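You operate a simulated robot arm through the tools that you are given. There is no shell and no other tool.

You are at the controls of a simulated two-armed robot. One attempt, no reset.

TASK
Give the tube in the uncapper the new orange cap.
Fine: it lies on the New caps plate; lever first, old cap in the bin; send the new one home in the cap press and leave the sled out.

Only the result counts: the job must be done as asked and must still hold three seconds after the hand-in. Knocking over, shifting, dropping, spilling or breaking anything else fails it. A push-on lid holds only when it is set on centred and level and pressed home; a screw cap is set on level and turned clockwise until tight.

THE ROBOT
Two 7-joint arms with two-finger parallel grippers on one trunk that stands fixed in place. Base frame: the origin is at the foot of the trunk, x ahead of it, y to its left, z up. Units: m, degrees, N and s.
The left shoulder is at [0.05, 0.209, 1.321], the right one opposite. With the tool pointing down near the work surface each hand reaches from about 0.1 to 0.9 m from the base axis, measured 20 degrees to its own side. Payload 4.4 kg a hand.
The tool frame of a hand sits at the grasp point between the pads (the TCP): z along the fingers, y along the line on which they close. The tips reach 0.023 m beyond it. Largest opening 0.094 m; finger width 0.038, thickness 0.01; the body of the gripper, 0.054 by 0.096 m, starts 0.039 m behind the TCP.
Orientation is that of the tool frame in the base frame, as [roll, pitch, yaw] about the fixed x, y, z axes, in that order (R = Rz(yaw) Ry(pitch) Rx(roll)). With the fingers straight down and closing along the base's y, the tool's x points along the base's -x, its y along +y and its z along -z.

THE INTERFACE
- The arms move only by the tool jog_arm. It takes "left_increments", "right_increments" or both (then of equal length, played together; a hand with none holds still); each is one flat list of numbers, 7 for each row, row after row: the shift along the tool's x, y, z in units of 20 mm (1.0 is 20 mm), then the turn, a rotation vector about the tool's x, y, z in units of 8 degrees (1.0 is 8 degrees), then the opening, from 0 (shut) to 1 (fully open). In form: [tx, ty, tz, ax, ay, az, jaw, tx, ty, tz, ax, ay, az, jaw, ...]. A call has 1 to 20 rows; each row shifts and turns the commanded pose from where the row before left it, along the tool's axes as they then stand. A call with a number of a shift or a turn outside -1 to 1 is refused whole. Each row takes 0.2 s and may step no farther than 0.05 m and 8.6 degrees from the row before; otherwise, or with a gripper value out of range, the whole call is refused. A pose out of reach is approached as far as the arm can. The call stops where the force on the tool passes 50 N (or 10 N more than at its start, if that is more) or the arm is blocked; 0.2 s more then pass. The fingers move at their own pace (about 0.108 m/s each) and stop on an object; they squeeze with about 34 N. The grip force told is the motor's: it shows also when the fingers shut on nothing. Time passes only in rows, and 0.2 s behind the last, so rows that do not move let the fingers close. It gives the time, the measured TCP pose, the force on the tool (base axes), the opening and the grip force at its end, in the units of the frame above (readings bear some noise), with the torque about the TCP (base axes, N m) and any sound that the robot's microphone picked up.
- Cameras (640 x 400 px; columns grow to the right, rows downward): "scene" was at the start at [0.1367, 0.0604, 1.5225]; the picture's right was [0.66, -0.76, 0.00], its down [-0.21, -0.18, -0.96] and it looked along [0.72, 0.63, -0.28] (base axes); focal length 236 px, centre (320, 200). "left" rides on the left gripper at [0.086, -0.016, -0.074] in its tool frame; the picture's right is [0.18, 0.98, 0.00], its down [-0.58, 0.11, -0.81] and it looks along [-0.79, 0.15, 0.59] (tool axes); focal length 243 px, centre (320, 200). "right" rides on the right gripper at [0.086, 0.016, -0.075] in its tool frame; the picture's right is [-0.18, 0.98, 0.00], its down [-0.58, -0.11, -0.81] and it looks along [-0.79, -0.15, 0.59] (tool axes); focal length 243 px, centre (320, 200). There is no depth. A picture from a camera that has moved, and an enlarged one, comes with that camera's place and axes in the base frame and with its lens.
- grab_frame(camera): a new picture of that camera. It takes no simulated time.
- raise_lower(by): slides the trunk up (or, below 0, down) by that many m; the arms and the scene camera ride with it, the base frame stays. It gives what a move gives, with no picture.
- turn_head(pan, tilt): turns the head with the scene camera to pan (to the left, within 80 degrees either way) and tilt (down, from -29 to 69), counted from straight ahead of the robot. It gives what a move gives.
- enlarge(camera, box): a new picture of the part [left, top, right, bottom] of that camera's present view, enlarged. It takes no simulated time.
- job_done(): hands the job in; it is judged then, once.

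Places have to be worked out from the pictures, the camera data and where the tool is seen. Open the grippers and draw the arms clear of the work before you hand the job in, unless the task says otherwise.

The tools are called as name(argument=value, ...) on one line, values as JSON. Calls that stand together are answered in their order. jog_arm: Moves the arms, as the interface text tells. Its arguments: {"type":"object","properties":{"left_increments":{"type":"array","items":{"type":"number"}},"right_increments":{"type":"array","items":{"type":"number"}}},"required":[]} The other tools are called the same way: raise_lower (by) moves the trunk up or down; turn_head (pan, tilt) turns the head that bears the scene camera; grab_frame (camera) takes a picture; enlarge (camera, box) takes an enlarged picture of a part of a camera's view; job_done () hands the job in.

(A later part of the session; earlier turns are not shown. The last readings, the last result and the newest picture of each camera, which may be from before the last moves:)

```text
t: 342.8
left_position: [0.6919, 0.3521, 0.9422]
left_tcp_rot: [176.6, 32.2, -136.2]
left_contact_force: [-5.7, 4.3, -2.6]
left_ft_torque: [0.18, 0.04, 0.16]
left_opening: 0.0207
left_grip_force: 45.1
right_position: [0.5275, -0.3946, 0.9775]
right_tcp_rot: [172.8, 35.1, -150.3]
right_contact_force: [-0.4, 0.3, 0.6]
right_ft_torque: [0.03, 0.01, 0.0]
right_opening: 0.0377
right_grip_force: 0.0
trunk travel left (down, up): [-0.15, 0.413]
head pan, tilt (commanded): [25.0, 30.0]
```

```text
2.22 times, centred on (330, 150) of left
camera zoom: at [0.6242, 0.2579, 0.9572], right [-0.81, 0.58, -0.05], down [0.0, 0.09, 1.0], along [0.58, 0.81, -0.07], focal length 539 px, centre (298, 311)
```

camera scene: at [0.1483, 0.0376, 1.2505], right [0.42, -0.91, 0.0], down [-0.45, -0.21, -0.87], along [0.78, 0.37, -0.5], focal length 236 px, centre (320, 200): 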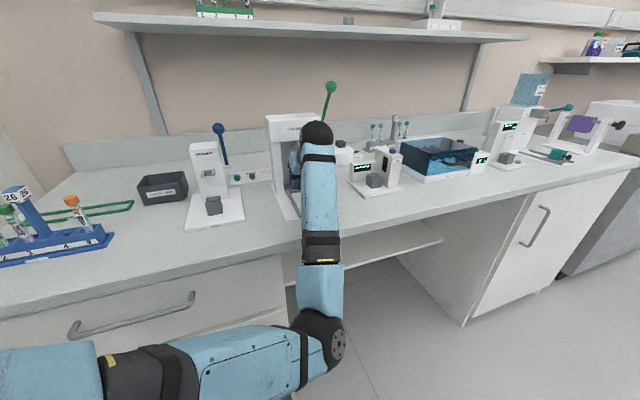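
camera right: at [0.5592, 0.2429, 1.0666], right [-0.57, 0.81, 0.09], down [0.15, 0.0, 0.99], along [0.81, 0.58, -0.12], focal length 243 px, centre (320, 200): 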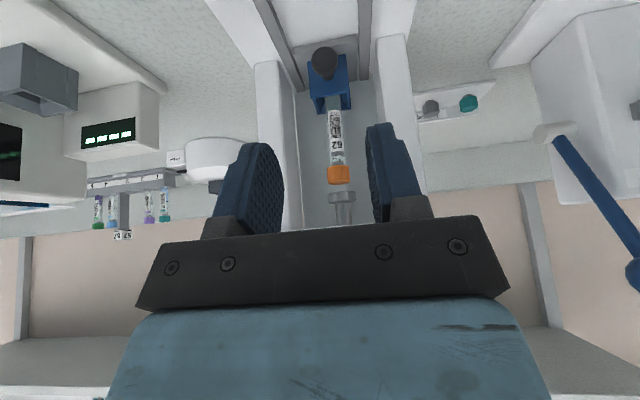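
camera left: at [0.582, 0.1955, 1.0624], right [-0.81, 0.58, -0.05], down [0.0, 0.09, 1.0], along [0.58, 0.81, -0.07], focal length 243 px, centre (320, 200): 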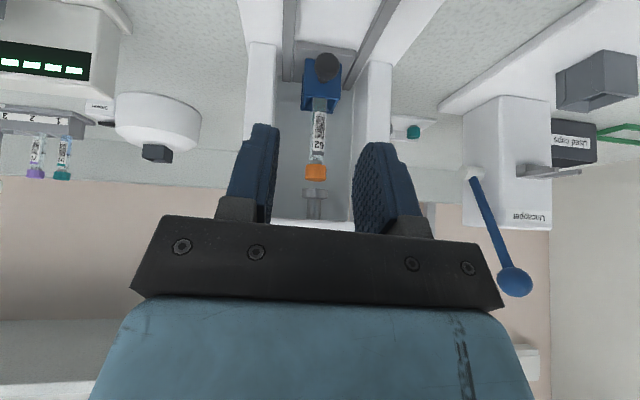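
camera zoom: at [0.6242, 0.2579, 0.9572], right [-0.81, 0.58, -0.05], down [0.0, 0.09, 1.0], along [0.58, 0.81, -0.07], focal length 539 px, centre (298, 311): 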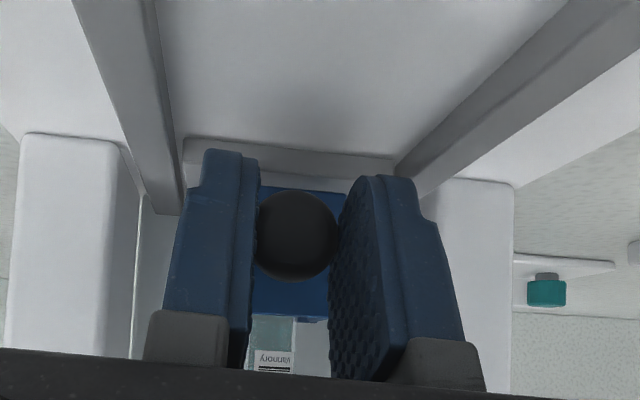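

The knob is gripped. I pull the sled out slowly toward the robot, checking after 5 cm.

jog_arm(left_increments=[0.2115, 0.003, -0.133, 0, 0, 0, 0, 0.423, 0.0053, -0.2665, 0, 0, 0, 0, 0.423, 0.0053, -0.2665, 0, 0, 0, 0, 0.423, 0.0053, -0.2665, 0, 0, 0, 0, 0.423, 0.0053, -0.2665, 0, 0, 0, 0, 0.2115, 0.003, -0.133, 0, 0, 0, 0])

grab_frame(camera="left")

enlarge(camera="scene", box=[255, 100, 345, 230])

```text
t: 343.8
left_position: [0.678, 0.3359, 0.9412]
left_tcp_rot: [176.3, 32.1, -136.3]
left_contact_force: [24.8, -25.1, -27.2]
left_ft_torque: [-1.13, 0.7, -0.73]
left_opening: 0.0207
left_grip_force: 45.5
right_position: [0.5314, -0.3954, 0.9741]
right_tcp_rot: [172.6, 34.7, -150.5]
right_contact_force: [-0.7, 0.6, 0.6]
right_ft_torque: [0.0, -0.01, -0.01]
right_opening: 0.0378
right_grip_force: 0.1
trunk travel left (down, up): [-0.15, 0.413]
head pan, tilt (commanded): [25.0, 30.0]
stopped in row 4 (left hand): the force on the tool passed its limit at 57 N (the readings are from after the stop); the commanded pose is now the measured one
```

```text
taken
camera left: at [0.6098, 0.2431, 0.9577], right [-0.81, 0.58, -0.04], down [0.0, 0.08, 1.0], along [0.58, 0.81, -0.07], focal length 243 px, centre (320, 200)
```

left: 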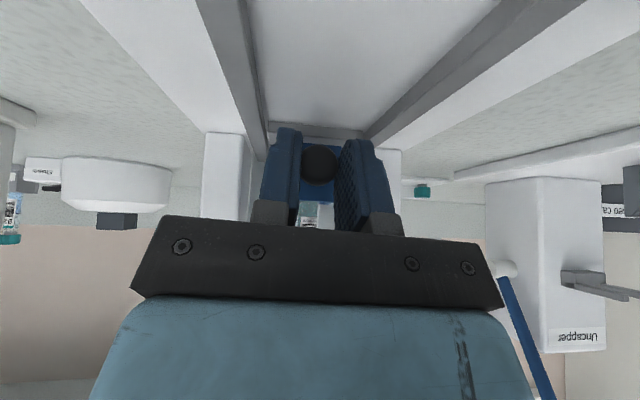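

```text
3.08 times, centred on (300, 165) of scene
camera zoom: at [0.1533, 0.0366, 1.2495], right [0.42, -0.91, 0.0], down [-0.46, -0.21, -0.86], along [0.78, 0.37, -0.5], focal length 728 px, centre (382, 308)
```

zoom: 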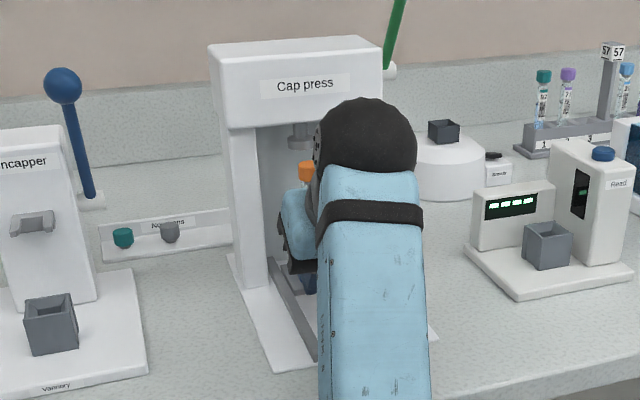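

The sled moved 2 cm, then the arm's fold limit made it drift (side/lift force 45 N). I ease those loads off first.

jog_arm(left_increments=[0.05, -0.15, 0.085, 0, 0, 0, 0, 0, 0, 0, 0, 0, 0, 0])

```text
t: 344.4
left_position: [0.6778, 0.3367, 0.9406]
left_tcp_rot: [176.2, 32.5, -136.0]
left_contact_force: [21.8, -22.9, -24.1]
left_ft_torque: [-0.97, 0.57, -0.48]
left_opening: 0.021
left_grip_force: 45.4
right_position: [0.5306, -0.3951, 0.9735]
right_tcp_rot: [172.5, 34.7, -150.4]
right_contact_force: [-0.7, 0.4, 1.1]
right_ft_torque: [0.0, 0.01, -0.02]
right_opening: 0.0374
right_grip_force: 0.0
trunk travel left (down, up): [-0.15, 0.413]
head pan, tilt (commanded): [25.0, 30.0]
```

I try rotating the hand more upright about the knob, which moves the wrist outward and should relieve the arm.

jog_arm(left_increments=[0, -0.1, 0, 0, 0.5, 0, 0, 0, -0.1, 0, 0, 0.5, 0, 0, 0, 0, 0, 0, 0, 0, 0])

```text
t: 345.2
left_position: [0.6761, 0.3342, 0.9462]
left_tcp_rot: [177.2, 24.6, -135.0]
left_contact_force: [-15.7, 16.0, -5.9]
left_ft_torque: [0.52, 0.02, 0.57]
left_opening: 0.0209
left_grip_force: 44.8
right_position: [0.5269, -0.3935, 0.9783]
right_tcp_rot: [172.9, 35.0, -150.2]
right_contact_force: [0.0, 0.6, 0.8]
right_ft_torque: [0.01, 0.01, -0.05]
right_opening: 0.0377
right_grip_force: 0.1
trunk travel left (down, up): [-0.15, 0.413]
head pan, tilt (commanded): [25.0, 30.0]
```

That freed it (the side load has just reversed from my offset). I correct it and continue pulling while turning the hand upright about the knob.

jog_arm(left_increments=[0, 0.18, 0, 0, 0, 0, 0, 0.2, 0, -0.1, 0, 0.4, 0, 0, 0.45, 0, -0.2, 0, 0.45, 0, 0])

```text
t: 346.0
left_position: [0.665, 0.3256, 0.9474]
left_tcp_rot: [177.0, 18.1, -135.0]
left_contact_force: [4.8, -4.6, 6.1]
left_ft_torque: [0.97, -0.94, -0.1]
left_opening: 0.0208
left_grip_force: 45.5
right_position: [0.526, -0.3949, 0.9781]
right_tcp_rot: [172.7, 35.1, -150.3]
right_contact_force: [-0.2, 0.8, -0.1]
right_ft_torque: [-0.01, 0.03, 0.0]
right_opening: 0.0377
right_grip_force: 0.1
trunk travel left (down, up): [-0.15, 0.413]
head pan, tilt (commanded): [25.0, 30.0]
```

Low forces now. I continue.

jog_arm(left_increments=[0.475, 0, -0.135, 0, 0.44, 0, 0, 0.484, 0, -0.106, 0, 0.44, 0, 0])

jog_arm(left_increments=[0.49, 0, -0.076, 0, 0.44, 0, 0])

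grab_frame(camera="left")

```text
t: 346.6
left_position: [0.675, 0.3362, 0.9346]
left_tcp_rot: [177.2, 11.7, -134.1]
left_contact_force: [-1.3, 1.0, 43.3]
left_ft_torque: [0.44, -0.27, -0.03]
left_opening: 0.0216
left_grip_force: 45.2
left hand out of reach, approached as far as the arm can: row 1, 2
right_position: [0.5243, -0.3961, 0.9795]
right_tcp_rot: [172.8, 35.4, -150.3]
right_contact_force: [0.2, 0.5, -0.2]
right_ft_torque: [0.01, 0.01, -0.02]
right_opening: 0.0375
right_grip_force: 0.1
trunk travel left (down, up): [-0.15, 0.413]
head pan, tilt (commanded): [25.0, 30.0]
```

```text
t: 347.0
left_position: [0.6812, 0.3421, 0.9331]
left_tcp_rot: [177.5, 10.5, -133.6]
left_contact_force: [-6.2, 6.6, 28.7]
left_ft_torque: [-0.48, -0.53, 0.02]
left_opening: 0.0213
left_grip_force: 45.1
left hand out of reach, approached as far as the arm can: row 1
right_position: [0.5247, -0.3946, 0.9776]
right_tcp_rot: [172.7, 35.1, -150.3]
right_contact_force: [0.1, 0.5, 0.2]
right_ft_torque: [0.0, 0.01, 0.02]
right_opening: 0.0377
right_grip_force: 0.0
trunk travel left (down, up): [-0.15, 0.413]
head pan, tilt (commanded): [25.0, 30.0]
stopped in row 1 (left hand): the force on the tool passed its limit at 61 N (the readings are from after the stop); the commanded pose is now the measured one
```

```text
taken
camera left: at [0.627, 0.2558, 0.9898], right [-0.84, 0.54, 0.01], down [0.24, 0.36, 0.9], along [0.48, 0.76, -0.43], focal length 243 px, centre (320, 200)
```

left: 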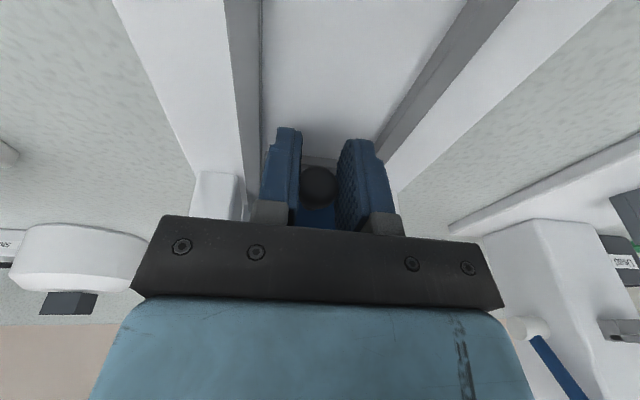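

At this trunk height the wrist-bend limit leaves too little room. From the limits seen so far, a trunk about 20 cm higher with the hand near-vertical allows the whole pull. I release the knob, lift clear, and re-posture.

jog_arm(left_increments=[0, 0, -0.15, 0, 0, 0, 0, 0, 0, 0, 0, 0, 0, 0.3, 0, 0, 0, 0, 0, 0, 0.4, 0, 0, -0.6, 0, -0.4, 0, 0.4, 0.3, 0, -0.8, 0, -0.5, 0, 0.4, 0.4, 0, -0.8, 0, -0.3, 0, 0.4, 0.4, 0, -0.8, 0, 0, 0, 0.4])

grab_frame(camera="left")

enlarge(camera="scene", box=[255, 100, 345, 230])

```text
t: 348.6
left_position: [0.6665, 0.3228, 0.9766]
left_tcp_rot: [177.1, 20.0, -133.8]
left_contact_force: [0.0, 0.0, 0.8]
left_ft_torque: [0.01, 0.02, -0.01]
left_opening: 0.0377
left_grip_force: 0.1
left hand out of reach, approached as far as the arm can: row 7
right_position: [0.527, -0.3945, 0.9772]
right_tcp_rot: [172.9, 35.2, -150.2]
right_contact_force: [0.3, 0.5, 0.5]
right_ft_torque: [0.02, 0.01, -0.01]
right_opening: 0.0376
right_grip_force: 0.0
trunk travel left (down, up): [-0.15, 0.413]
head pan, tilt (commanded): [25.0, 30.0]
```

```text
taken
camera left: at [0.6068, 0.2313, 1.0161], right [-0.84, 0.54, -0.02], down [0.14, 0.24, 0.96], along [0.53, 0.8, -0.28], focal length 243 px, centre (320, 200)
```

left: 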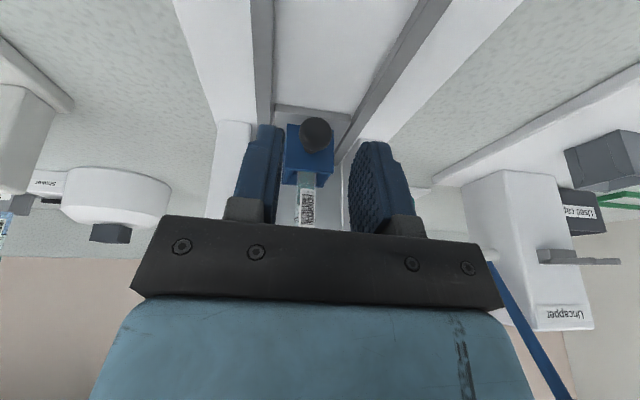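

```text
3.08 times, centred on (300, 165) of scene
camera zoom: at [0.1484, 0.0375, 1.2505], right [0.42, -0.91, 0.0], down [-0.45, -0.21, -0.87], along [0.78, 0.37, -0.5], focal length 728 px, centre (382, 308)
```

zoom: 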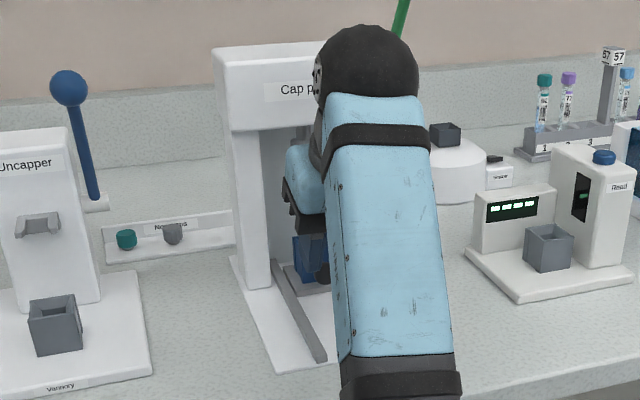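

Clear. I raise the trunk 20 cm (the hand rises straight up in front of the press), then come down again to the knob.

raise_lower(by=0.2)

jog_arm(left_increments=[0.342, 0, 0.94, 0, 0, 0, 0.4, 0.342, 0, 0.94, 0, 0, 0, 0.4, 0.342, 0, 0.94, 0, 0, 0, 0.4, 0.342, 0, 0.94, 0, 0, 0, 0.4])

grab_frame(camera="scene")

```text
t: 350.8
left_position: [0.6664, 0.3247, 1.1726]
left_tcp_rot: [176.8, 19.9, -133.9]
left_contact_force: [0.3, 0.3, -0.2]
left_ft_torque: [0.01, -0.01, -0.01]
left_opening: 0.0376
left_grip_force: 0.1
right_position: [0.5273, -0.3951, 1.1765]
right_tcp_rot: [172.6, 35.0, -150.3]
right_contact_force: [0.4, -0.8, -0.4]
right_ft_torque: [-0.01, -0.04, 0.01]
right_opening: 0.0377
right_grip_force: 0.1
trunk travel left (down, up): [-0.35, 0.213]
head pan, tilt (commanded): [25.0, 30.0]
```

```text
t: 352.0
left_position: [0.6668, 0.3444, 1.1123]
left_tcp_rot: [177.4, 21.6, -132.2]
left_contact_force: [-0.2, -0.3, -0.2]
left_ft_torque: [0.0, -0.02, 0.03]
left_opening: 0.0376
left_grip_force: 0.1
right_position: [0.5272, -0.3954, 1.1755]
right_tcp_rot: [172.8, 35.0, -150.3]
right_contact_force: [0.5, -0.3, -0.3]
right_ft_torque: [-0.01, 0.01, -0.01]
right_opening: 0.0377
right_grip_force: 0.1
trunk travel left (down, up): [-0.35, 0.213]
head pan, tilt (commanded): [25.0, 30.0]
stopped in row 4 (left hand): the arm was blocked; the commanded pose is now the measured one
```

```text
taken
camera scene: at [0.148, 0.0376, 1.4505], right [0.42, -0.91, 0.0], down [-0.45, -0.21, -0.87], along [0.78, 0.37, -0.5], focal length 236 px, centre (320, 200)
```

scene: 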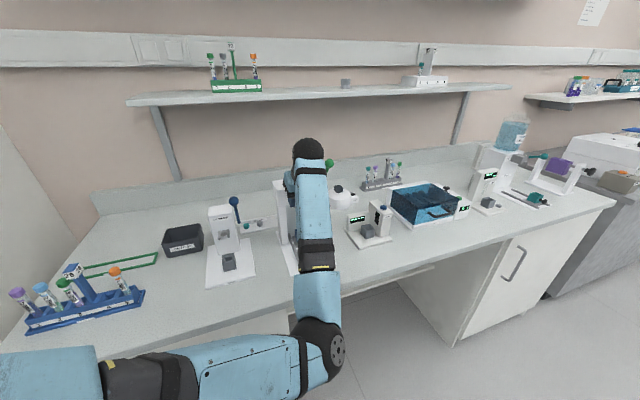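

Blocked going down at this trunk height. Plan: use the left hand at the lower trunk height to draw the sled out the first ~4–5 cm (which worked), then let the right hand, which can reach that far, take the knob the rest of the way. I go back to the lower trunk setting.

jog_arm(left_increments=[-0.35, -0.6, -0.95, 0, 0.2, -0.2, 0.4, -0.35, -0.3, -0.95, 0, 0, 0, 0.4, -0.35, 0, -0.95, 0, 0, 0, 0.4])

raise_lower(by=-0.2)

grab_frame(camera="left")

```text
t: 352.8
left_position: [0.6824, 0.3252, 1.1694]
left_tcp_rot: [178.2, 19.8, -130.8]
left_contact_force: [0.0, 0.2, -0.7]
left_ft_torque: [0.02, -0.01, -0.01]
left_opening: 0.0372
left_grip_force: 0.1
right_position: [0.527, -0.3942, 1.1772]
right_tcp_rot: [172.8, 35.0, -150.3]
right_contact_force: [0.2, 0.0, 0.5]
right_ft_torque: [-0.02, 0.04, 0.01]
right_opening: 0.0375
right_grip_force: 0.0
trunk travel left (down, up): [-0.35, 0.213]
head pan, tilt (commanded): [25.0, 30.0]
```

```text
t: 354.9
left_position: [0.6813, 0.3252, 0.9702]
left_tcp_rot: [178.2, 19.9, -130.7]
left_contact_force: [-0.2, 0.5, 0.4]
left_ft_torque: [-0.01, 0.01, 0.03]
left_opening: 0.0373
left_grip_force: 0.1
right_position: [0.5268, -0.3939, 0.9773]
right_tcp_rot: [172.8, 35.1, -150.2]
right_contact_force: [-0.1, 0.9, 0.5]
right_ft_torque: [0.01, 0.01, 0.0]
right_opening: 0.0376
right_grip_force: 0.1
trunk travel left (down, up): [-0.15, 0.413]
head pan, tilt (commanded): [25.0, 30.0]
```

```text
taken
camera left: at [0.6256, 0.2314, 1.0099], right [-0.86, 0.5, -0.03], down [0.12, 0.26, 0.96], along [0.49, 0.82, -0.28], focal length 243 px, centre (320, 200)
```

left: 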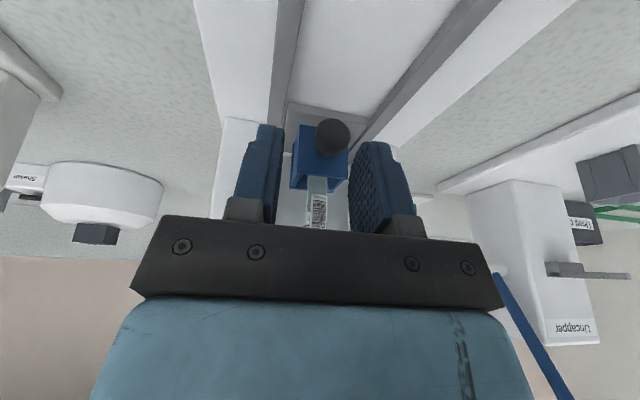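

The knob is 38 mm ahead, 7 mm to the side. I line up, advance and grip it again.

jog_arm(left_increments=[0, 0.37, 0, 0, 0, 0.54, 0.4, 0, 0, 0.65, 0, 0, 0, 0.38, 0, 0, 0.65, 0, 0, 0, 0.38, 0, 0, 0, 0, 0, 0, 0.25, 0, 0, 0, 0, 0, 0, 0, 0, 0, 0, 0, 0, 0, 0])

enlarge(camera="left", box=[240, 60, 420, 240])

```text
t: 356.3
left_position: [0.6796, 0.3374, 0.9479]
left_tcp_rot: [176.7, 19.6, -135.2]
left_contact_force: [-13.5, 14.2, 0.2]
left_ft_torque: [0.56, 0.06, 0.35]
left_opening: 0.021
left_grip_force: 44.9
right_position: [0.527, -0.3935, 0.9787]
right_tcp_rot: [172.9, 35.1, -150.2]
right_contact_force: [-0.5, 0.1, -0.4]
right_ft_torque: [0.02, -0.02, -0.05]
right_opening: 0.0374
right_grip_force: 0.2
trunk travel left (down, up): [-0.15, 0.413]
head pan, tilt (commanded): [25.0, 30.0]
```

```text
2.22 times, centred on (330, 150) of left
camera zoom: at [0.6183, 0.2485, 0.987], right [-0.83, 0.56, -0.01], down [0.15, 0.24, 0.96], along [0.54, 0.79, -0.28], focal length 539 px, centre (298, 311)
```

zoom: 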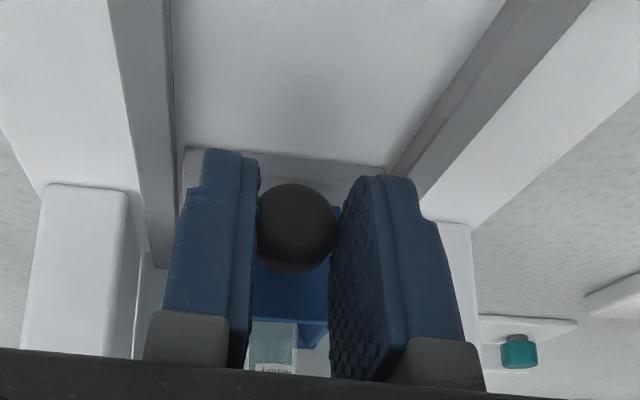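

Gripped. I pull in 1 cm steps at constant ~20° tilt, checking the load each time.

jog_arm(left_increments=[0, 0.12, 0, 0, 0, 0, 0, 0.471, 0, -0.15, 0, 0, 0, 0, 0.471, 0, -0.15, 0, 0, 0, 0])

jog_arm(left_increments=[0.35, 0, -0.1, 0, 0, 0, 0])

```text
t: 357.1
left_position: [0.6665, 0.3245, 0.9459]
left_tcp_rot: [176.7, 19.7, -135.3]
left_contact_force: [-2.2, 3.6, 2.8]
left_ft_torque: [-0.28, 0.53, 0.06]
left_opening: 0.021
left_grip_force: 45.5
right_position: [0.527, -0.3935, 0.9775]
right_tcp_rot: [172.8, 35.1, -150.3]
right_contact_force: [0.3, 0.2, -0.3]
right_ft_torque: [0.0, -0.02, 0.01]
right_opening: 0.0378
right_grip_force: 0.0
trunk travel left (down, up): [-0.15, 0.413]
head pan, tilt (commanded): [25.0, 30.0]
```

```text
t: 357.5
left_position: [0.6639, 0.3242, 0.9473]
left_tcp_rot: [176.6, 19.9, -135.0]
left_contact_force: [17.5, -17.8, -12.4]
left_ft_torque: [-1.32, 0.61, -0.28]
left_opening: 0.0209
left_grip_force: 44.6
right_position: [0.5294, -0.3961, 0.975]
right_tcp_rot: [172.6, 34.8, -150.4]
right_contact_force: [-0.1, 0.2, -0.2]
right_ft_torque: [0.0, 0.0, -0.02]
right_opening: 0.0375
right_grip_force: 0.0
trunk travel left (down, up): [-0.15, 0.413]
head pan, tilt (commanded): [25.0, 30.0]
```

At v≈0.699 the load starts to rise again. I try gaining a little more by turning the hand 2° more upright with a 6 mm pull.

jog_arm(left_increments=[0, -0.05, 0, 0, 0.3, 0, 0, 0.28, 0, -0.05, 0, 0.1, 0, 0, 0, 0, 0, 0, 0, 0, 0])

```text
t: 357.9
left_position: [0.6655, 0.3232, 0.9454]
left_tcp_rot: [175.9, 19.2, -135.8]
left_contact_force: [23.6, -22.7, 4.9]
left_ft_torque: [-0.95, -0.23, -0.6]
left_opening: 0.021
left_grip_force: 44.9
left hand out of reach, approached as far as the arm can: row 2
right_position: [0.5287, -0.395, 0.9767]
right_tcp_rot: [172.6, 35.0, -150.4]
right_contact_force: [0.1, 0.0, 0.1]
right_ft_torque: [-0.02, 0.01, -0.02]
right_opening: 0.0377
right_grip_force: 0.0
trunk travel left (down, up): [-0.15, 0.413]
head pan, tilt (commanded): [25.0, 30.0]
stopped in row 2 (left hand): the force on the tool passed its limit at 58 N (the readings are from after the stop); the commanded pose is now the measured one
```

That is as far as the left hand can draw it (about 4 cm out). I release, rise, and then move the left arm out of the way to the left.

jog_arm(left_increments=[0, 0, 0, 0, 0, 0, 0.25, 0, 0, 0, 0, 0, 0, 0.42, 0, 0, 0, 0, 0, 0, 0.42, 0, 0, -0.6, 0, 0, 0, 0.42, 0, 0, -1, 0, 0, 0, 0.42, -0.2, 0, -1, 0, 0, 0, 0.42, -0.3, 0, -1, 0, 0, 0, 0.42, -0.3, 0, -1, 0, 0, 0, 0.42, -0.3, 0, -1, 0, 0, 0, 0.42, -0.3, 0, -1, 0, 0, 0, 0.42, -0.3, 0, -1, 0, 0, 0, 0.42])

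grab_frame(camera="scene")

grab_frame(camera="left")

```text
t: 360.3
left_position: [0.6988, 0.3405, 1.0792]
left_tcp_rot: [175.6, 19.2, -135.6]
left_contact_force: [0.7, 0.1, -0.4]
left_ft_torque: [-0.01, 0.03, 0.03]
left_opening: 0.0393
left_grip_force: 0.0
left hand out of reach, approached as far as the arm can: row 5, 6, 7, 8, 9, 10, 11
right_position: [0.5274, -0.3947, 0.9783]
right_tcp_rot: [172.8, 35.1, -150.3]
right_contact_force: [-0.4, 1.0, -0.2]
right_ft_torque: [-0.03, 0.04, 0.01]
right_opening: 0.0379
right_grip_force: 0.0
trunk travel left (down, up): [-0.15, 0.413]
head pan, tilt (commanded): [25.0, 30.0]
```

```text
taken
camera scene: at [0.1481, 0.0379, 1.2506], right [0.42, -0.91, 0.0], down [-0.45, -0.21, -0.87], along [0.78, 0.37, -0.5], focal length 236 px, centre (320, 200)
```

scene: 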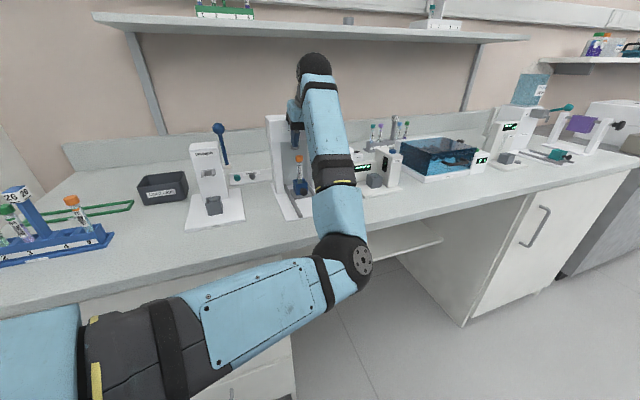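

```text
taken
camera left: at [0.6375, 0.2505, 1.1203], right [-0.83, 0.56, 0.01], down [0.17, 0.23, 0.96], along [0.54, 0.79, -0.29], focal length 243 px, centre (320, 200)
```

left: 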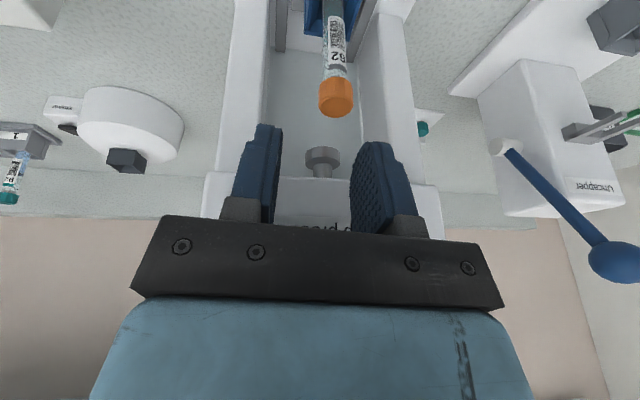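

The fingers are close under the housing's front edge, so before rising I pull back toward the robot with more tilt.

jog_arm(left_increments=[0.5, 0, 0, 0, -0.5, 0, 0.42, 0.6, 0, -0.1, 0, -0.5, 0, 0.42, 0.6, 0, -0.2, 0, -0.5, 0, 0.42, 0.6, 0, -0.3, 0, -0.3, 0, 0.42])

grab_frame(camera="left")

```text
t: 361.3
left_position: [0.6655, 0.3062, 1.0708]
left_tcp_rot: [175.2, 33.4, -136.8]
left_contact_force: [0.4, -0.1, -0.2]
left_ft_torque: [-0.03, 0.04, -0.01]
left_opening: 0.0397
left_grip_force: 0.1
right_position: [0.5265, -0.3942, 0.9766]
right_tcp_rot: [172.8, 35.1, -150.3]
right_contact_force: [-0.6, 0.5, -0.8]
right_ft_torque: [-0.01, -0.03, -0.03]
right_opening: 0.0374
right_grip_force: 0.1
trunk travel left (down, up): [-0.15, 0.413]
head pan, tilt (commanded): [25.0, 30.0]
```

```text
taken
camera left: at [0.5977, 0.212, 1.0837], right [-0.82, 0.58, -0.03], down [0.0, 0.06, 1.0], along [0.58, 0.81, -0.05], focal length 243 px, centre (320, 200)
```

left: 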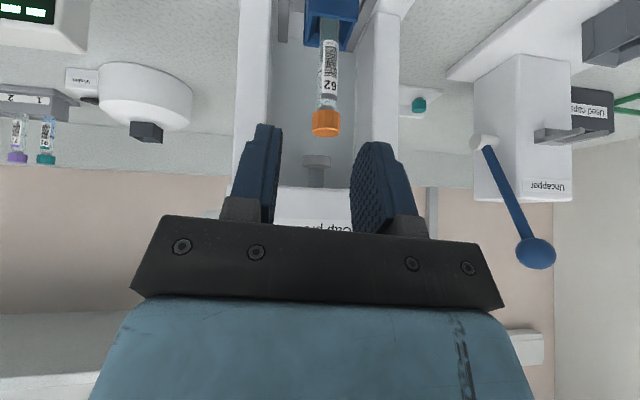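

Clear again. The reach limit is clearly tied to how low the hand is relative to the shoulder, so the lowest trunk setting should let the left hand pull the sled the whole way. I tilt to ~41°, raise the hand 12 cm, and then lower the trunk to its minimum.

jog_arm(left_increments=[0, 0, 0, 0, -0.95, 0, 0.42, -0.787, 0, -0.906, 0, 0, 0, 0.42, -0.787, 0, -0.906, 0, 0, 0, 0.42, -0.787, 0, -0.906, 0, 0, 0, 0.42, -0.787, 0, -0.906, 0, 0, 0, 0.42, -0.787, 0, -0.906, 0, 0, 0, 0.42])

grab_frame(camera="left")

```text
t: 362.7
left_position: [0.67, 0.3012, 1.1911]
left_tcp_rot: [174.6, 40.9, -137.7]
left_contact_force: [-0.5, 0.2, -0.3]
left_ft_torque: [-0.02, 0.01, -0.03]
left_opening: 0.0395
left_grip_force: 0.1
right_position: [0.5262, -0.3951, 0.9773]
right_tcp_rot: [172.8, 35.1, -150.3]
right_contact_force: [0.0, 0.7, 0.0]
right_ft_torque: [-0.01, 0.0, -0.01]
right_opening: 0.0375
right_grip_force: 0.0
trunk travel left (down, up): [-0.15, 0.413]
head pan, tilt (commanded): [25.0, 30.0]
```

```text
taken
camera left: at [0.6015, 0.2066, 1.1897], right [-0.81, 0.59, -0.05], down [-0.09, -0.04, 1.0], along [0.58, 0.81, 0.08], focal length 243 px, centre (320, 200)
```

left: 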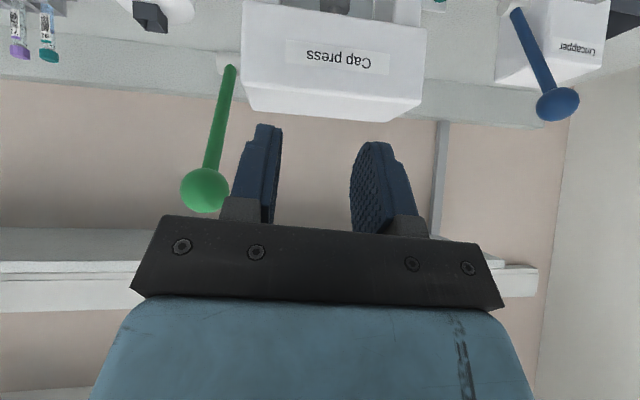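

All fine. I lower the trunk to near its minimum.

raise_lower(by=-0.147)

grab_frame(camera="left")

grab_frame(camera="scene")

```text
t: 364.5
left_position: [0.6696, 0.3016, 1.0437]
left_tcp_rot: [174.7, 40.9, -137.6]
left_contact_force: [-0.6, 0.2, 0.1]
left_ft_torque: [0.01, -0.03, 0.0]
left_opening: 0.0391
left_grip_force: 0.0
right_position: [0.5271, -0.3948, 0.8292]
right_tcp_rot: [172.8, 35.2, -150.2]
right_contact_force: [-0.3, -0.3, -0.5]
right_ft_torque: [0.02, 0.0, 0.01]
right_opening: 0.0374
right_grip_force: 0.1
trunk travel left (down, up): [-0.003, 0.56]
head pan, tilt (commanded): [25.0, 30.0]
```

```text
taken
camera left: at [0.6016, 0.2068, 1.0426], right [-0.81, 0.59, -0.05], down [-0.09, -0.04, 1.0], along [0.58, 0.81, 0.08], focal length 243 px, centre (320, 200)
```

left: 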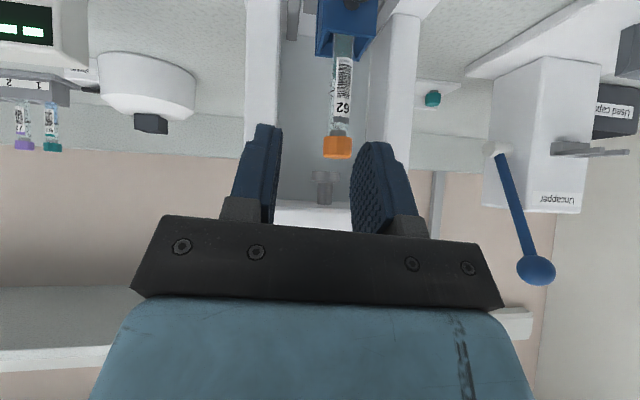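

```text
taken
camera scene: at [0.148, 0.0375, 1.1036], right [0.42, -0.91, 0.0], down [-0.45, -0.21, -0.87], along [0.79, 0.37, -0.5], focal length 236 px, centre (320, 200)
```

scene: 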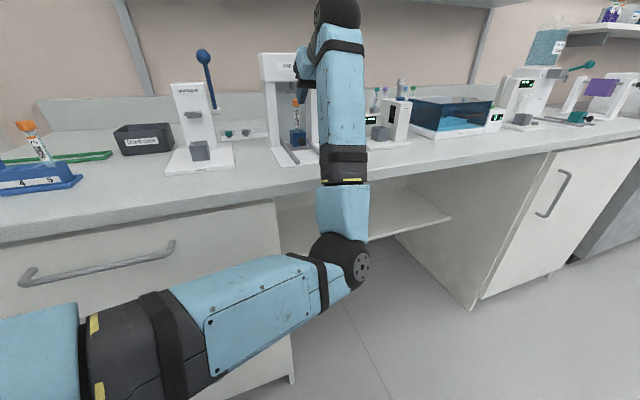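

Good, and clear of the table edge. I descend toward the knob, first part of the way.

jog_arm(left_increments=[0.56, 0.2, 0.87, 0, 0, 0, 0.42, 0.56, 0.2, 0.87, 0, 0, 0, 0.42, 0.56, 0.2, 0.87, 0, 0, 0, 0.42])

grab_frame(camera="left")

enlarge(camera="left", box=[240, 60, 420, 240])

```text
t: 365.3
left_position: [0.6657, 0.3203, 0.9841]
left_tcp_rot: [174.6, 40.9, -137.7]
left_contact_force: [0.7, -0.1, -0.4]
left_ft_torque: [-0.01, 0.01, 0.01]
left_opening: 0.0394
left_grip_force: 0.0
right_position: [0.5282, -0.395, 0.8299]
right_tcp_rot: [172.8, 35.1, -150.3]
right_contact_force: [-0.3, -0.4, -0.5]
right_ft_torque: [0.02, 0.01, 0.0]
right_opening: 0.0375
right_grip_force: 0.0
trunk travel left (down, up): [-0.003, 0.56]
head pan, tilt (commanded): [25.0, 30.0]
```

```text
taken
camera left: at [0.5969, 0.2255, 0.9824], right [-0.81, 0.59, -0.05], down [-0.09, -0.04, 1.0], along [0.58, 0.81, 0.08], focal length 243 px, centre (320, 200)
```

left: 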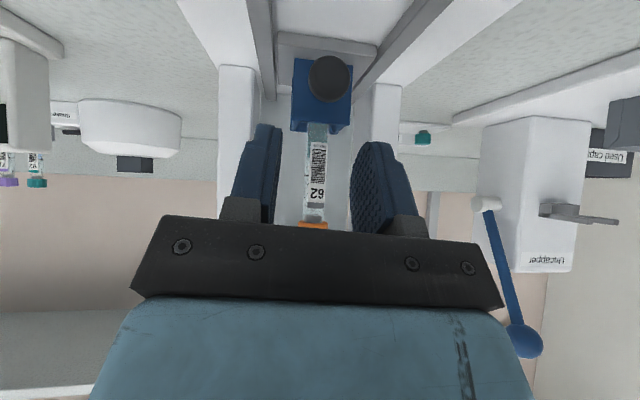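

```text
2.22 times, centred on (330, 150) of left
camera zoom: at [0.5969, 0.2255, 0.9824], right [-0.81, 0.59, -0.05], down [-0.09, -0.04, 1.0], along [0.58, 0.81, 0.08], focal length 539 px, centre (298, 311)
```

zoom: 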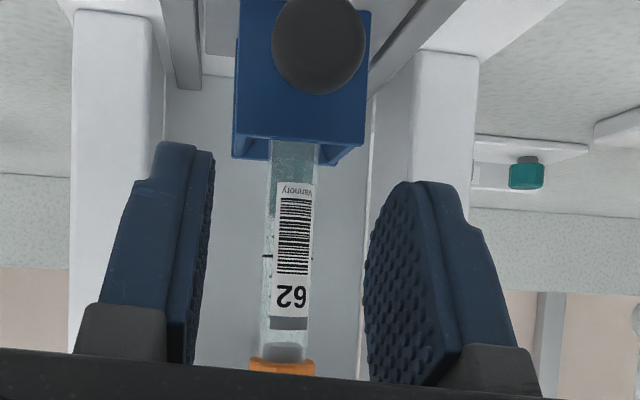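

The knob is 4.4 cm ahead and slightly low. I go down onto it and close.

jog_arm(left_increments=[0.467, 0, 0.55, 0, 0, 0, 0.38, 0.467, 0, 0.55, 0, 0, 0, 0.38, 0.467, 0, 0.53, 0, 0, 0, 0.38, 0, 0, 0, 0, 0, 0, 0.38])

enlarge(camera="left", box=[240, 60, 420, 240])

```text
t: 366.3
left_position: [0.6652, 0.321, 0.941]
left_tcp_rot: [174.7, 40.8, -137.6]
left_contact_force: [-0.5, 0.0, 0.6]
left_ft_torque: [0.03, 0.03, 0.01]
left_opening: 0.0354
left_grip_force: 0.1
right_position: [0.5274, -0.3952, 0.8302]
right_tcp_rot: [172.9, 35.1, -150.3]
right_contact_force: [1.0, 0.5, -1.5]
right_ft_torque: [-0.03, 0.01, -0.02]
right_opening: 0.0373
right_grip_force: 0.1
trunk travel left (down, up): [-0.003, 0.56]
head pan, tilt (commanded): [25.0, 30.0]
```

```text
2.22 times, centred on (330, 150) of left
camera zoom: at [0.5952, 0.227, 0.9389], right [-0.81, 0.59, -0.05], down [-0.09, -0.04, 1.0], along [0.58, 0.81, 0.08], focal length 539 px, centre (298, 311)
```

zoom: 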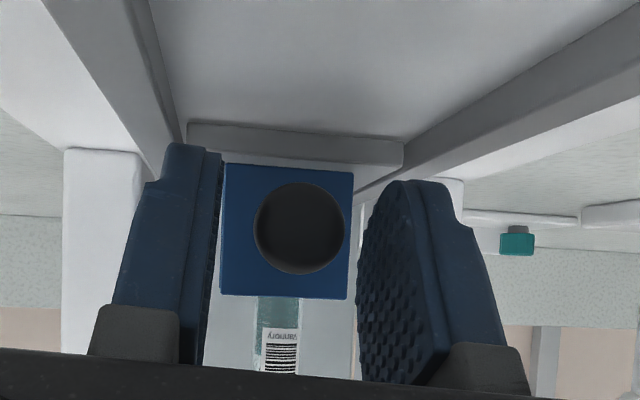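

Centred on the knob. I close on it and pull in 1 cm steps.

jog_arm(left_increments=[0, 0, 0, 0, 0, 0, 0.25, 0, 0, 0, 0, 0, 0, 0, 0, 0, 0, 0, 0, 0, 0])

jog_arm(left_increments=[0.378, 0.01, -0.328, 0, 0, 0, 0, 0.378, 0.01, -0.328, 0, 0, 0, 0])

```text
t: 367.1
left_position: [0.6639, 0.3228, 0.9412]
left_tcp_rot: [174.8, 40.8, -137.5]
left_contact_force: [-8.6, 9.6, -2.6]
left_ft_torque: [0.26, -0.01, 0.29]
left_opening: 0.0209
left_grip_force: 45.0
right_position: [0.5274, -0.3935, 0.8323]
right_tcp_rot: [173.0, 35.0, -150.3]
right_contact_force: [0.7, -0.5, -0.2]
right_ft_torque: [-0.03, -0.03, -0.06]
right_opening: 0.0377
right_grip_force: 0.1
trunk travel left (down, up): [-0.003, 0.56]
head pan, tilt (commanded): [25.0, 30.0]
```

```text
t: 367.7
left_position: [0.6497, 0.3086, 0.9401]
left_tcp_rot: [174.6, 41.0, -137.5]
left_contact_force: [-2.1, 3.7, -5.7]
left_ft_torque: [-0.48, 0.44, 0.11]
left_opening: 0.0211
left_grip_force: 45.3
right_position: [0.5265, -0.3937, 0.8303]
right_tcp_rot: [172.7, 35.0, -150.4]
right_contact_force: [0.0, 0.1, 0.4]
right_ft_torque: [-0.01, 0.01, 0.02]
right_opening: 0.0378
right_grip_force: 0.1
trunk travel left (down, up): [-0.003, 0.56]
head pan, tilt (commanded): [25.0, 30.0]
```

Excellent – it slides freely now. I continue.

jog_arm(left_increments=[0.378, 0, -0.328, 0, 0, 0, 0, 0.378, 0, -0.328, 0, 0, 0, 0])

jog_arm(left_increments=[0.378, -0.01, -0.328, 0, 0, 0, 0])

grab_frame(camera="left")

```text
t: 368.3
left_position: [0.6354, 0.2955, 0.941]
left_tcp_rot: [174.4, 40.9, -137.5]
left_contact_force: [5.0, -5.5, -13.5]
left_ft_torque: [-1.16, 0.9, -0.04]
left_opening: 0.0209
left_grip_force: 44.5
right_position: [0.5281, -0.3941, 0.8297]
right_tcp_rot: [172.7, 35.0, -150.2]
right_contact_force: [-0.6, 1.5, 0.3]
right_ft_torque: [-0.01, -0.01, 0.0]
right_opening: 0.0375
right_grip_force: 0.0
trunk travel left (down, up): [-0.003, 0.56]
head pan, tilt (commanded): [25.0, 30.0]
```

```text
t: 368.7
left_position: [0.6297, 0.2891, 0.9409]
left_tcp_rot: [174.4, 41.0, -137.5]
left_contact_force: [9.6, -10.0, -19.5]
left_ft_torque: [-1.25, 0.94, -0.17]
left_opening: 0.0208
left_grip_force: 44.9
right_position: [0.5294, -0.3946, 0.8286]
right_tcp_rot: [172.7, 35.0, -150.5]
right_contact_force: [-0.4, -0.2, 0.3]
right_ft_torque: [-0.01, -0.02, 0.03]
right_opening: 0.0374
right_grip_force: 0.0
trunk travel left (down, up): [-0.003, 0.56]
head pan, tilt (commanded): [25.0, 30.0]
```

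```text
taken
camera left: at [0.562, 0.1943, 0.9388], right [-0.81, 0.58, -0.05], down [-0.09, -0.04, 1.0], along [0.58, 0.81, 0.09], focal length 243 px, centre (320, 200)
```

left: 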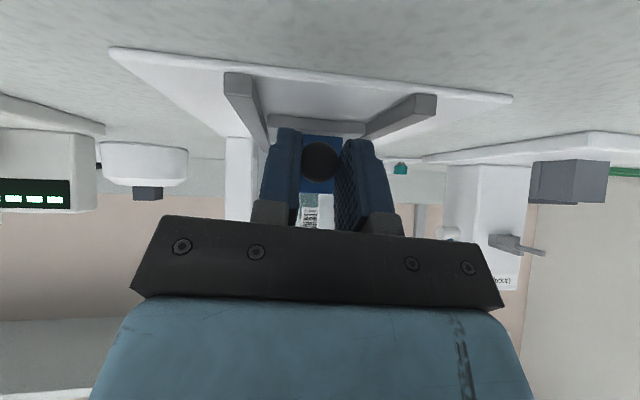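

9 cm out; the hand is lifting slightly (−20 N). I correct downward a touch and continue in smaller steps.

jog_arm(left_increments=[0.1, -0.06, 0.11, 0, 0, 0, 0, 0.19, 0, -0.164, 0, 0, 0, 0])

jog_arm(left_increments=[0.25, -0.02, -0.13, 0, 0.1, 0, 0])

```text
t: 369.3
left_position: [0.6272, 0.2854, 0.9402]
left_tcp_rot: [174.6, 41.3, -137.2]
left_contact_force: [12.0, -12.0, -10.8]
left_ft_torque: [-1.1, 0.68, -0.21]
left_opening: 0.0209
left_grip_force: 44.8
right_position: [0.5285, -0.3959, 0.8289]
right_tcp_rot: [172.7, 34.9, -150.4]
right_contact_force: [0.6, 0.5, -0.7]
right_ft_torque: [0.03, -0.02, -0.01]
right_opening: 0.0375
right_grip_force: 0.0
trunk travel left (down, up): [-0.003, 0.56]
head pan, tilt (commanded): [25.0, 30.0]
```

```text
t: 369.7
left_position: [0.6234, 0.2817, 0.9407]
left_tcp_rot: [174.6, 40.6, -137.0]
left_contact_force: [10.5, -9.9, -7.5]
left_ft_torque: [0.09, -0.5, -0.18]
left_opening: 0.0212
left_grip_force: 45.2
right_position: [0.5284, -0.3945, 0.8292]
right_tcp_rot: [172.7, 35.0, -150.3]
right_contact_force: [-1.6, 0.4, 1.1]
right_ft_torque: [0.0, -0.01, 0.0]
right_opening: 0.0377
right_grip_force: 0.1
trunk travel left (down, up): [-0.003, 0.56]
head pan, tilt (commanded): [25.0, 30.0]
```

Good, 10 cm out with modest loads. Two more centimetres, easing the tilt as I go.

jog_arm(left_increments=[0.24, -0.04, -0.16, 0, 0.2, 0, 0])

jog_arm(left_increments=[0.24, -0.03, -0.15, 0, 0.2, 0, 0])

jog_arm(left_increments=[0.24, -0.02, -0.15, 0, 0.2, 0, 0])

grab_frame(camera="left")

```text
t: 370.1
left_position: [0.618, 0.2785, 0.9407]
left_tcp_rot: [174.6, 39.8, -136.8]
left_contact_force: [10.8, -9.2, 16.2]
left_ft_torque: [0.76, -1.02, -0.25]
left_opening: 0.0212
left_grip_force: 45.5
left hand out of reach, approached as far as the arm can: row 1
right_position: [0.5274, -0.3954, 0.8302]
right_tcp_rot: [172.7, 35.3, -150.3]
right_contact_force: [1.1, 0.8, -0.1]
right_ft_torque: [0.03, 0.0, 0.01]
right_opening: 0.0373
right_grip_force: 0.0
trunk travel left (down, up): [-0.003, 0.56]
head pan, tilt (commanded): [25.0, 30.0]
```

```text
t: 370.5
left_position: [0.6213, 0.281, 0.9349]
left_tcp_rot: [174.6, 38.4, -136.9]
left_contact_force: [-3.2, -12.2, 48.1]
left_ft_torque: [0.6, -1.03, -0.21]
left_opening: 0.0212
left_grip_force: 45.0
left hand out of reach, approached as far as the arm can: row 1
right_position: [0.5246, -0.3962, 0.833]
right_tcp_rot: [172.7, 35.5, -150.3]
right_contact_force: [-0.3, -0.6, -0.2]
right_ft_torque: [-0.01, 0.06, 0.01]
right_opening: 0.0375
right_grip_force: 0.1
trunk travel left (down, up): [-0.003, 0.56]
head pan, tilt (commanded): [25.0, 30.0]
```

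```text
t: 370.8
left_position: [0.6254, 0.2861, 0.9354]
left_tcp_rot: [175.1, 37.9, -136.5]
left_contact_force: [2.7, -3.0, 36.2]
left_ft_torque: [-0.83, -0.02, 0.15]
left_opening: 0.0208
left_grip_force: 44.7
left hand out of reach, approached as far as the arm can: row 1
right_position: [0.5248, -0.3949, 0.8307]
right_tcp_rot: [172.8, 35.3, -150.4]
right_contact_force: [-0.6, 0.0, 0.8]
right_ft_torque: [0.01, -0.01, 0.0]
right_opening: 0.0377
right_grip_force: 0.2
trunk travel left (down, up): [-0.003, 0.56]
head pan, tilt (commanded): [25.0, 30.0]
stopped in row 1 (left hand): the force on the tool passed its limit at 80 N (the readings are from after the stop); the commanded pose is now the measured one
```

```text
taken
camera left: at [0.5579, 0.1896, 0.9391], right [-0.82, 0.58, -0.05], down [-0.06, 0.0, 1.0], along [0.57, 0.82, 0.03], focal length 243 px, centre (320, 200)
```

left: 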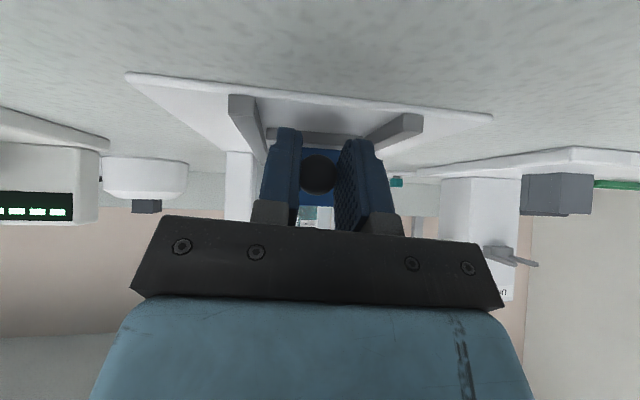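

About 9.5–10 cm out; the wrist limit stops it with the knob. Gripping the blue socket itself puts the hand 4 cm further out, where it moves freely, so I release the knob, slide forward and take the socket by its sides for the last stretch.

jog_arm(left_increments=[-0.1, 0, -0.12, 0, 0, 0, 0, 0, 0, 0, 0, 0, 0, 0.35, 0, 0, 0, 0, 0, 0, 0.45, -0.25, 0, -0.3, 0, -0.3, 0, 0.47, 0, 0, 0, 0, 0, 0, 0.47])

grab_frame(camera="left")

enlarge(camera="left", box=[240, 60, 420, 240])

```text
t: 372.0
left_position: [0.6302, 0.2878, 0.9365]
left_tcp_rot: [174.5, 39.2, -137.0]
left_contact_force: [-2.1, 0.2, -10.4]
left_ft_torque: [-0.04, -0.02, 0.02]
left_opening: 0.0386
left_grip_force: 0.0
right_position: [0.5279, -0.3943, 0.829]
right_tcp_rot: [172.8, 35.1, -150.3]
right_contact_force: [1.3, -0.6, -0.5]
right_ft_torque: [0.01, 0.0, 0.0]
right_opening: 0.0375
right_grip_force: 0.1
trunk travel left (down, up): [-0.003, 0.56]
head pan, tilt (commanded): [25.0, 30.0]
```

```text
taken
camera left: at [0.5626, 0.1928, 0.938], right [-0.82, 0.58, -0.04], down [-0.07, -0.02, 1.0], along [0.57, 0.82, 0.06], focal length 243 px, centre (320, 200)
```

left: 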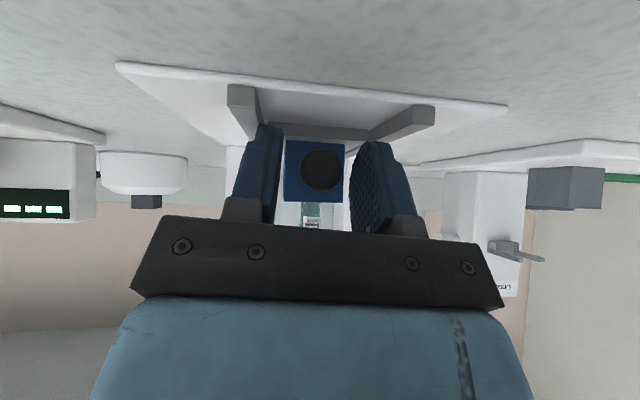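

```text
2.22 times, centred on (330, 150) of left
camera zoom: at [0.5626, 0.1928, 0.938], right [-0.82, 0.58, -0.04], down [-0.07, -0.02, 1.0], along [0.57, 0.82, 0.06], focal length 539 px, centre (298, 311)
```

zoom: 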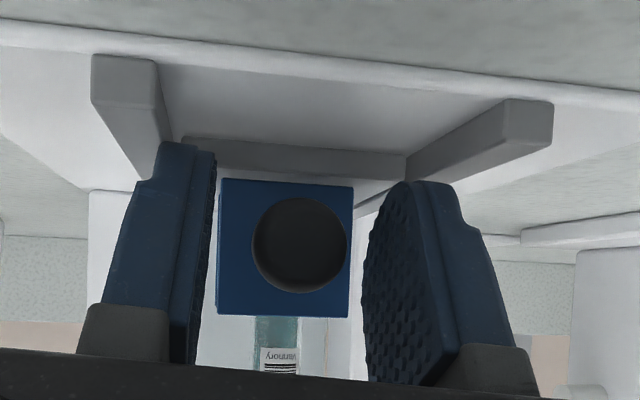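

The jaws are touching the rails at this height. I narrow them slightly, rise 12 mm, then reopen and slide forward over the socket.

jog_arm(left_increments=[0, 0, 0, 0, 0, 0, 0.38, -0.2, 0, -0.24, 0, 0, 0, 0.38, -0.2, 0, -0.24, 0, 0, 0, 0.38, 0, 0, 0, 0, 0, 0, 0.5, -0.39, 0, 0.315, 0, 0, 0, 0.5, -0.39, 0, 0.315, 0, 0, 0, 0.5, -0.39, 0, 0.315, 0, 0, 0, 0.5])

enlarge(camera="left", box=[240, 60, 420, 240])

```text
t: 373.6
left_position: [0.6494, 0.3052, 0.9498]
left_tcp_rot: [174.5, 39.4, -137.2]
left_contact_force: [-0.6, -1.0, 0.3]
left_ft_torque: [-0.01, 0.02, 0.02]
left_opening: 0.0471
left_grip_force: 0.1
right_position: [0.5275, -0.3942, 0.8294]
right_tcp_rot: [172.7, 35.1, -150.3]
right_contact_force: [0.2, 0.8, -0.4]
right_ft_torque: [-0.03, 0.01, 0.01]
right_opening: 0.0375
right_grip_force: 0.0
trunk travel left (down, up): [-0.003, 0.56]
head pan, tilt (commanded): [25.0, 30.0]
```

```text
2.22 times, centred on (330, 150) of left
camera zoom: at [0.5827, 0.2117, 0.9512], right [-0.81, 0.58, -0.04], down [-0.07, -0.02, 1.0], along [0.58, 0.81, 0.06], focal length 539 px, centre (298, 311)
```

zoom: 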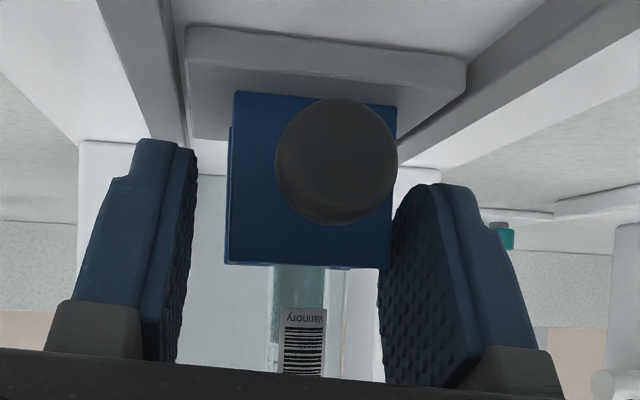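

The pads now flank the front half of the socket. I close on it.

jog_arm(left_increments=[0.1, 0, 0.12, 0, 0, 0, 0.5, 0, 0, 0, 0, 0, 0, 0.4, 0, 0, 0, 0, 0, 0, 0.2, 0, 0, 0, 0, 0, 0, 0.2])

enlarge(camera="left", box=[240, 60, 420, 240])

```text
t: 374.6
left_position: [0.6482, 0.3077, 0.9477]
left_tcp_rot: [174.7, 39.5, -137.0]
left_contact_force: [-6.9, 8.6, 0.1]
left_ft_torque: [-0.55, -1.07, 0.32]
left_opening: 0.0374
left_grip_force: 44.9
right_position: [0.5273, -0.3938, 0.8297]
right_tcp_rot: [173.0, 35.1, -150.2]
right_contact_force: [0.0, -0.2, 0.1]
right_ft_torque: [0.02, 0.01, 0.02]
right_opening: 0.0379
right_grip_force: 0.0
trunk travel left (down, up): [-0.003, 0.56]
head pan, tilt (commanded): [25.0, 30.0]
```

```text
2.22 times, centred on (330, 150) of left
camera zoom: at [0.5813, 0.2131, 0.9483], right [-0.81, 0.58, -0.05], down [-0.07, -0.02, 1.0], along [0.58, 0.82, 0.06], focal length 539 px, centre (298, 311)
```

zoom: 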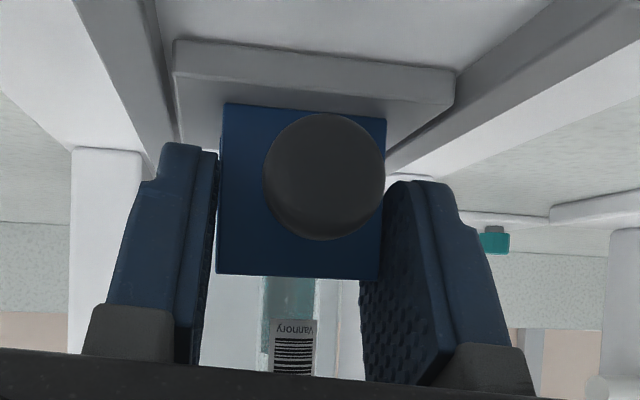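

The socket is held (0.0374). I pull it toward the robot in small steps until it meets the outer stop.

jog_arm(left_increments=[0, 0.05, 0, 0, 0, 0, 0.2, 0.386, 0, -0.318, 0, 0, 0, 0.2, 0.386, 0, -0.318, 0, 0, 0, 0.2])

grab_frame(camera="left")

```text
t: 375.4
left_position: [0.6363, 0.295, 0.9467]
left_tcp_rot: [174.4, 39.3, -137.0]
left_contact_force: [4.1, -4.6, -4.2]
left_ft_torque: [-1.87, -0.29, -0.38]
left_opening: 0.0375
left_grip_force: 45.3
right_position: [0.5261, -0.3945, 0.8301]
right_tcp_rot: [172.7, 35.0, -150.3]
right_contact_force: [-0.4, -0.2, -0.3]
right_ft_torque: [-0.03, -0.02, 0.01]
right_opening: 0.0376
right_grip_force: 0.1
trunk travel left (down, up): [-0.003, 0.56]
head pan, tilt (commanded): [25.0, 30.0]
```

```text
taken
camera left: at [0.5689, 0.2006, 0.9485], right [-0.81, 0.58, -0.04], down [-0.07, -0.02, 1.0], along [0.58, 0.82, 0.06], focal length 243 px, centre (320, 200)
```

left: 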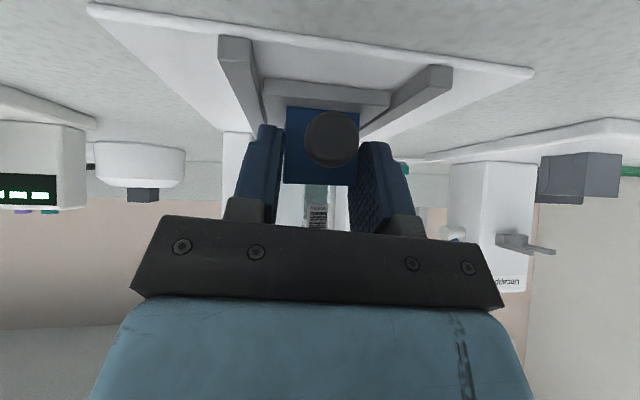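

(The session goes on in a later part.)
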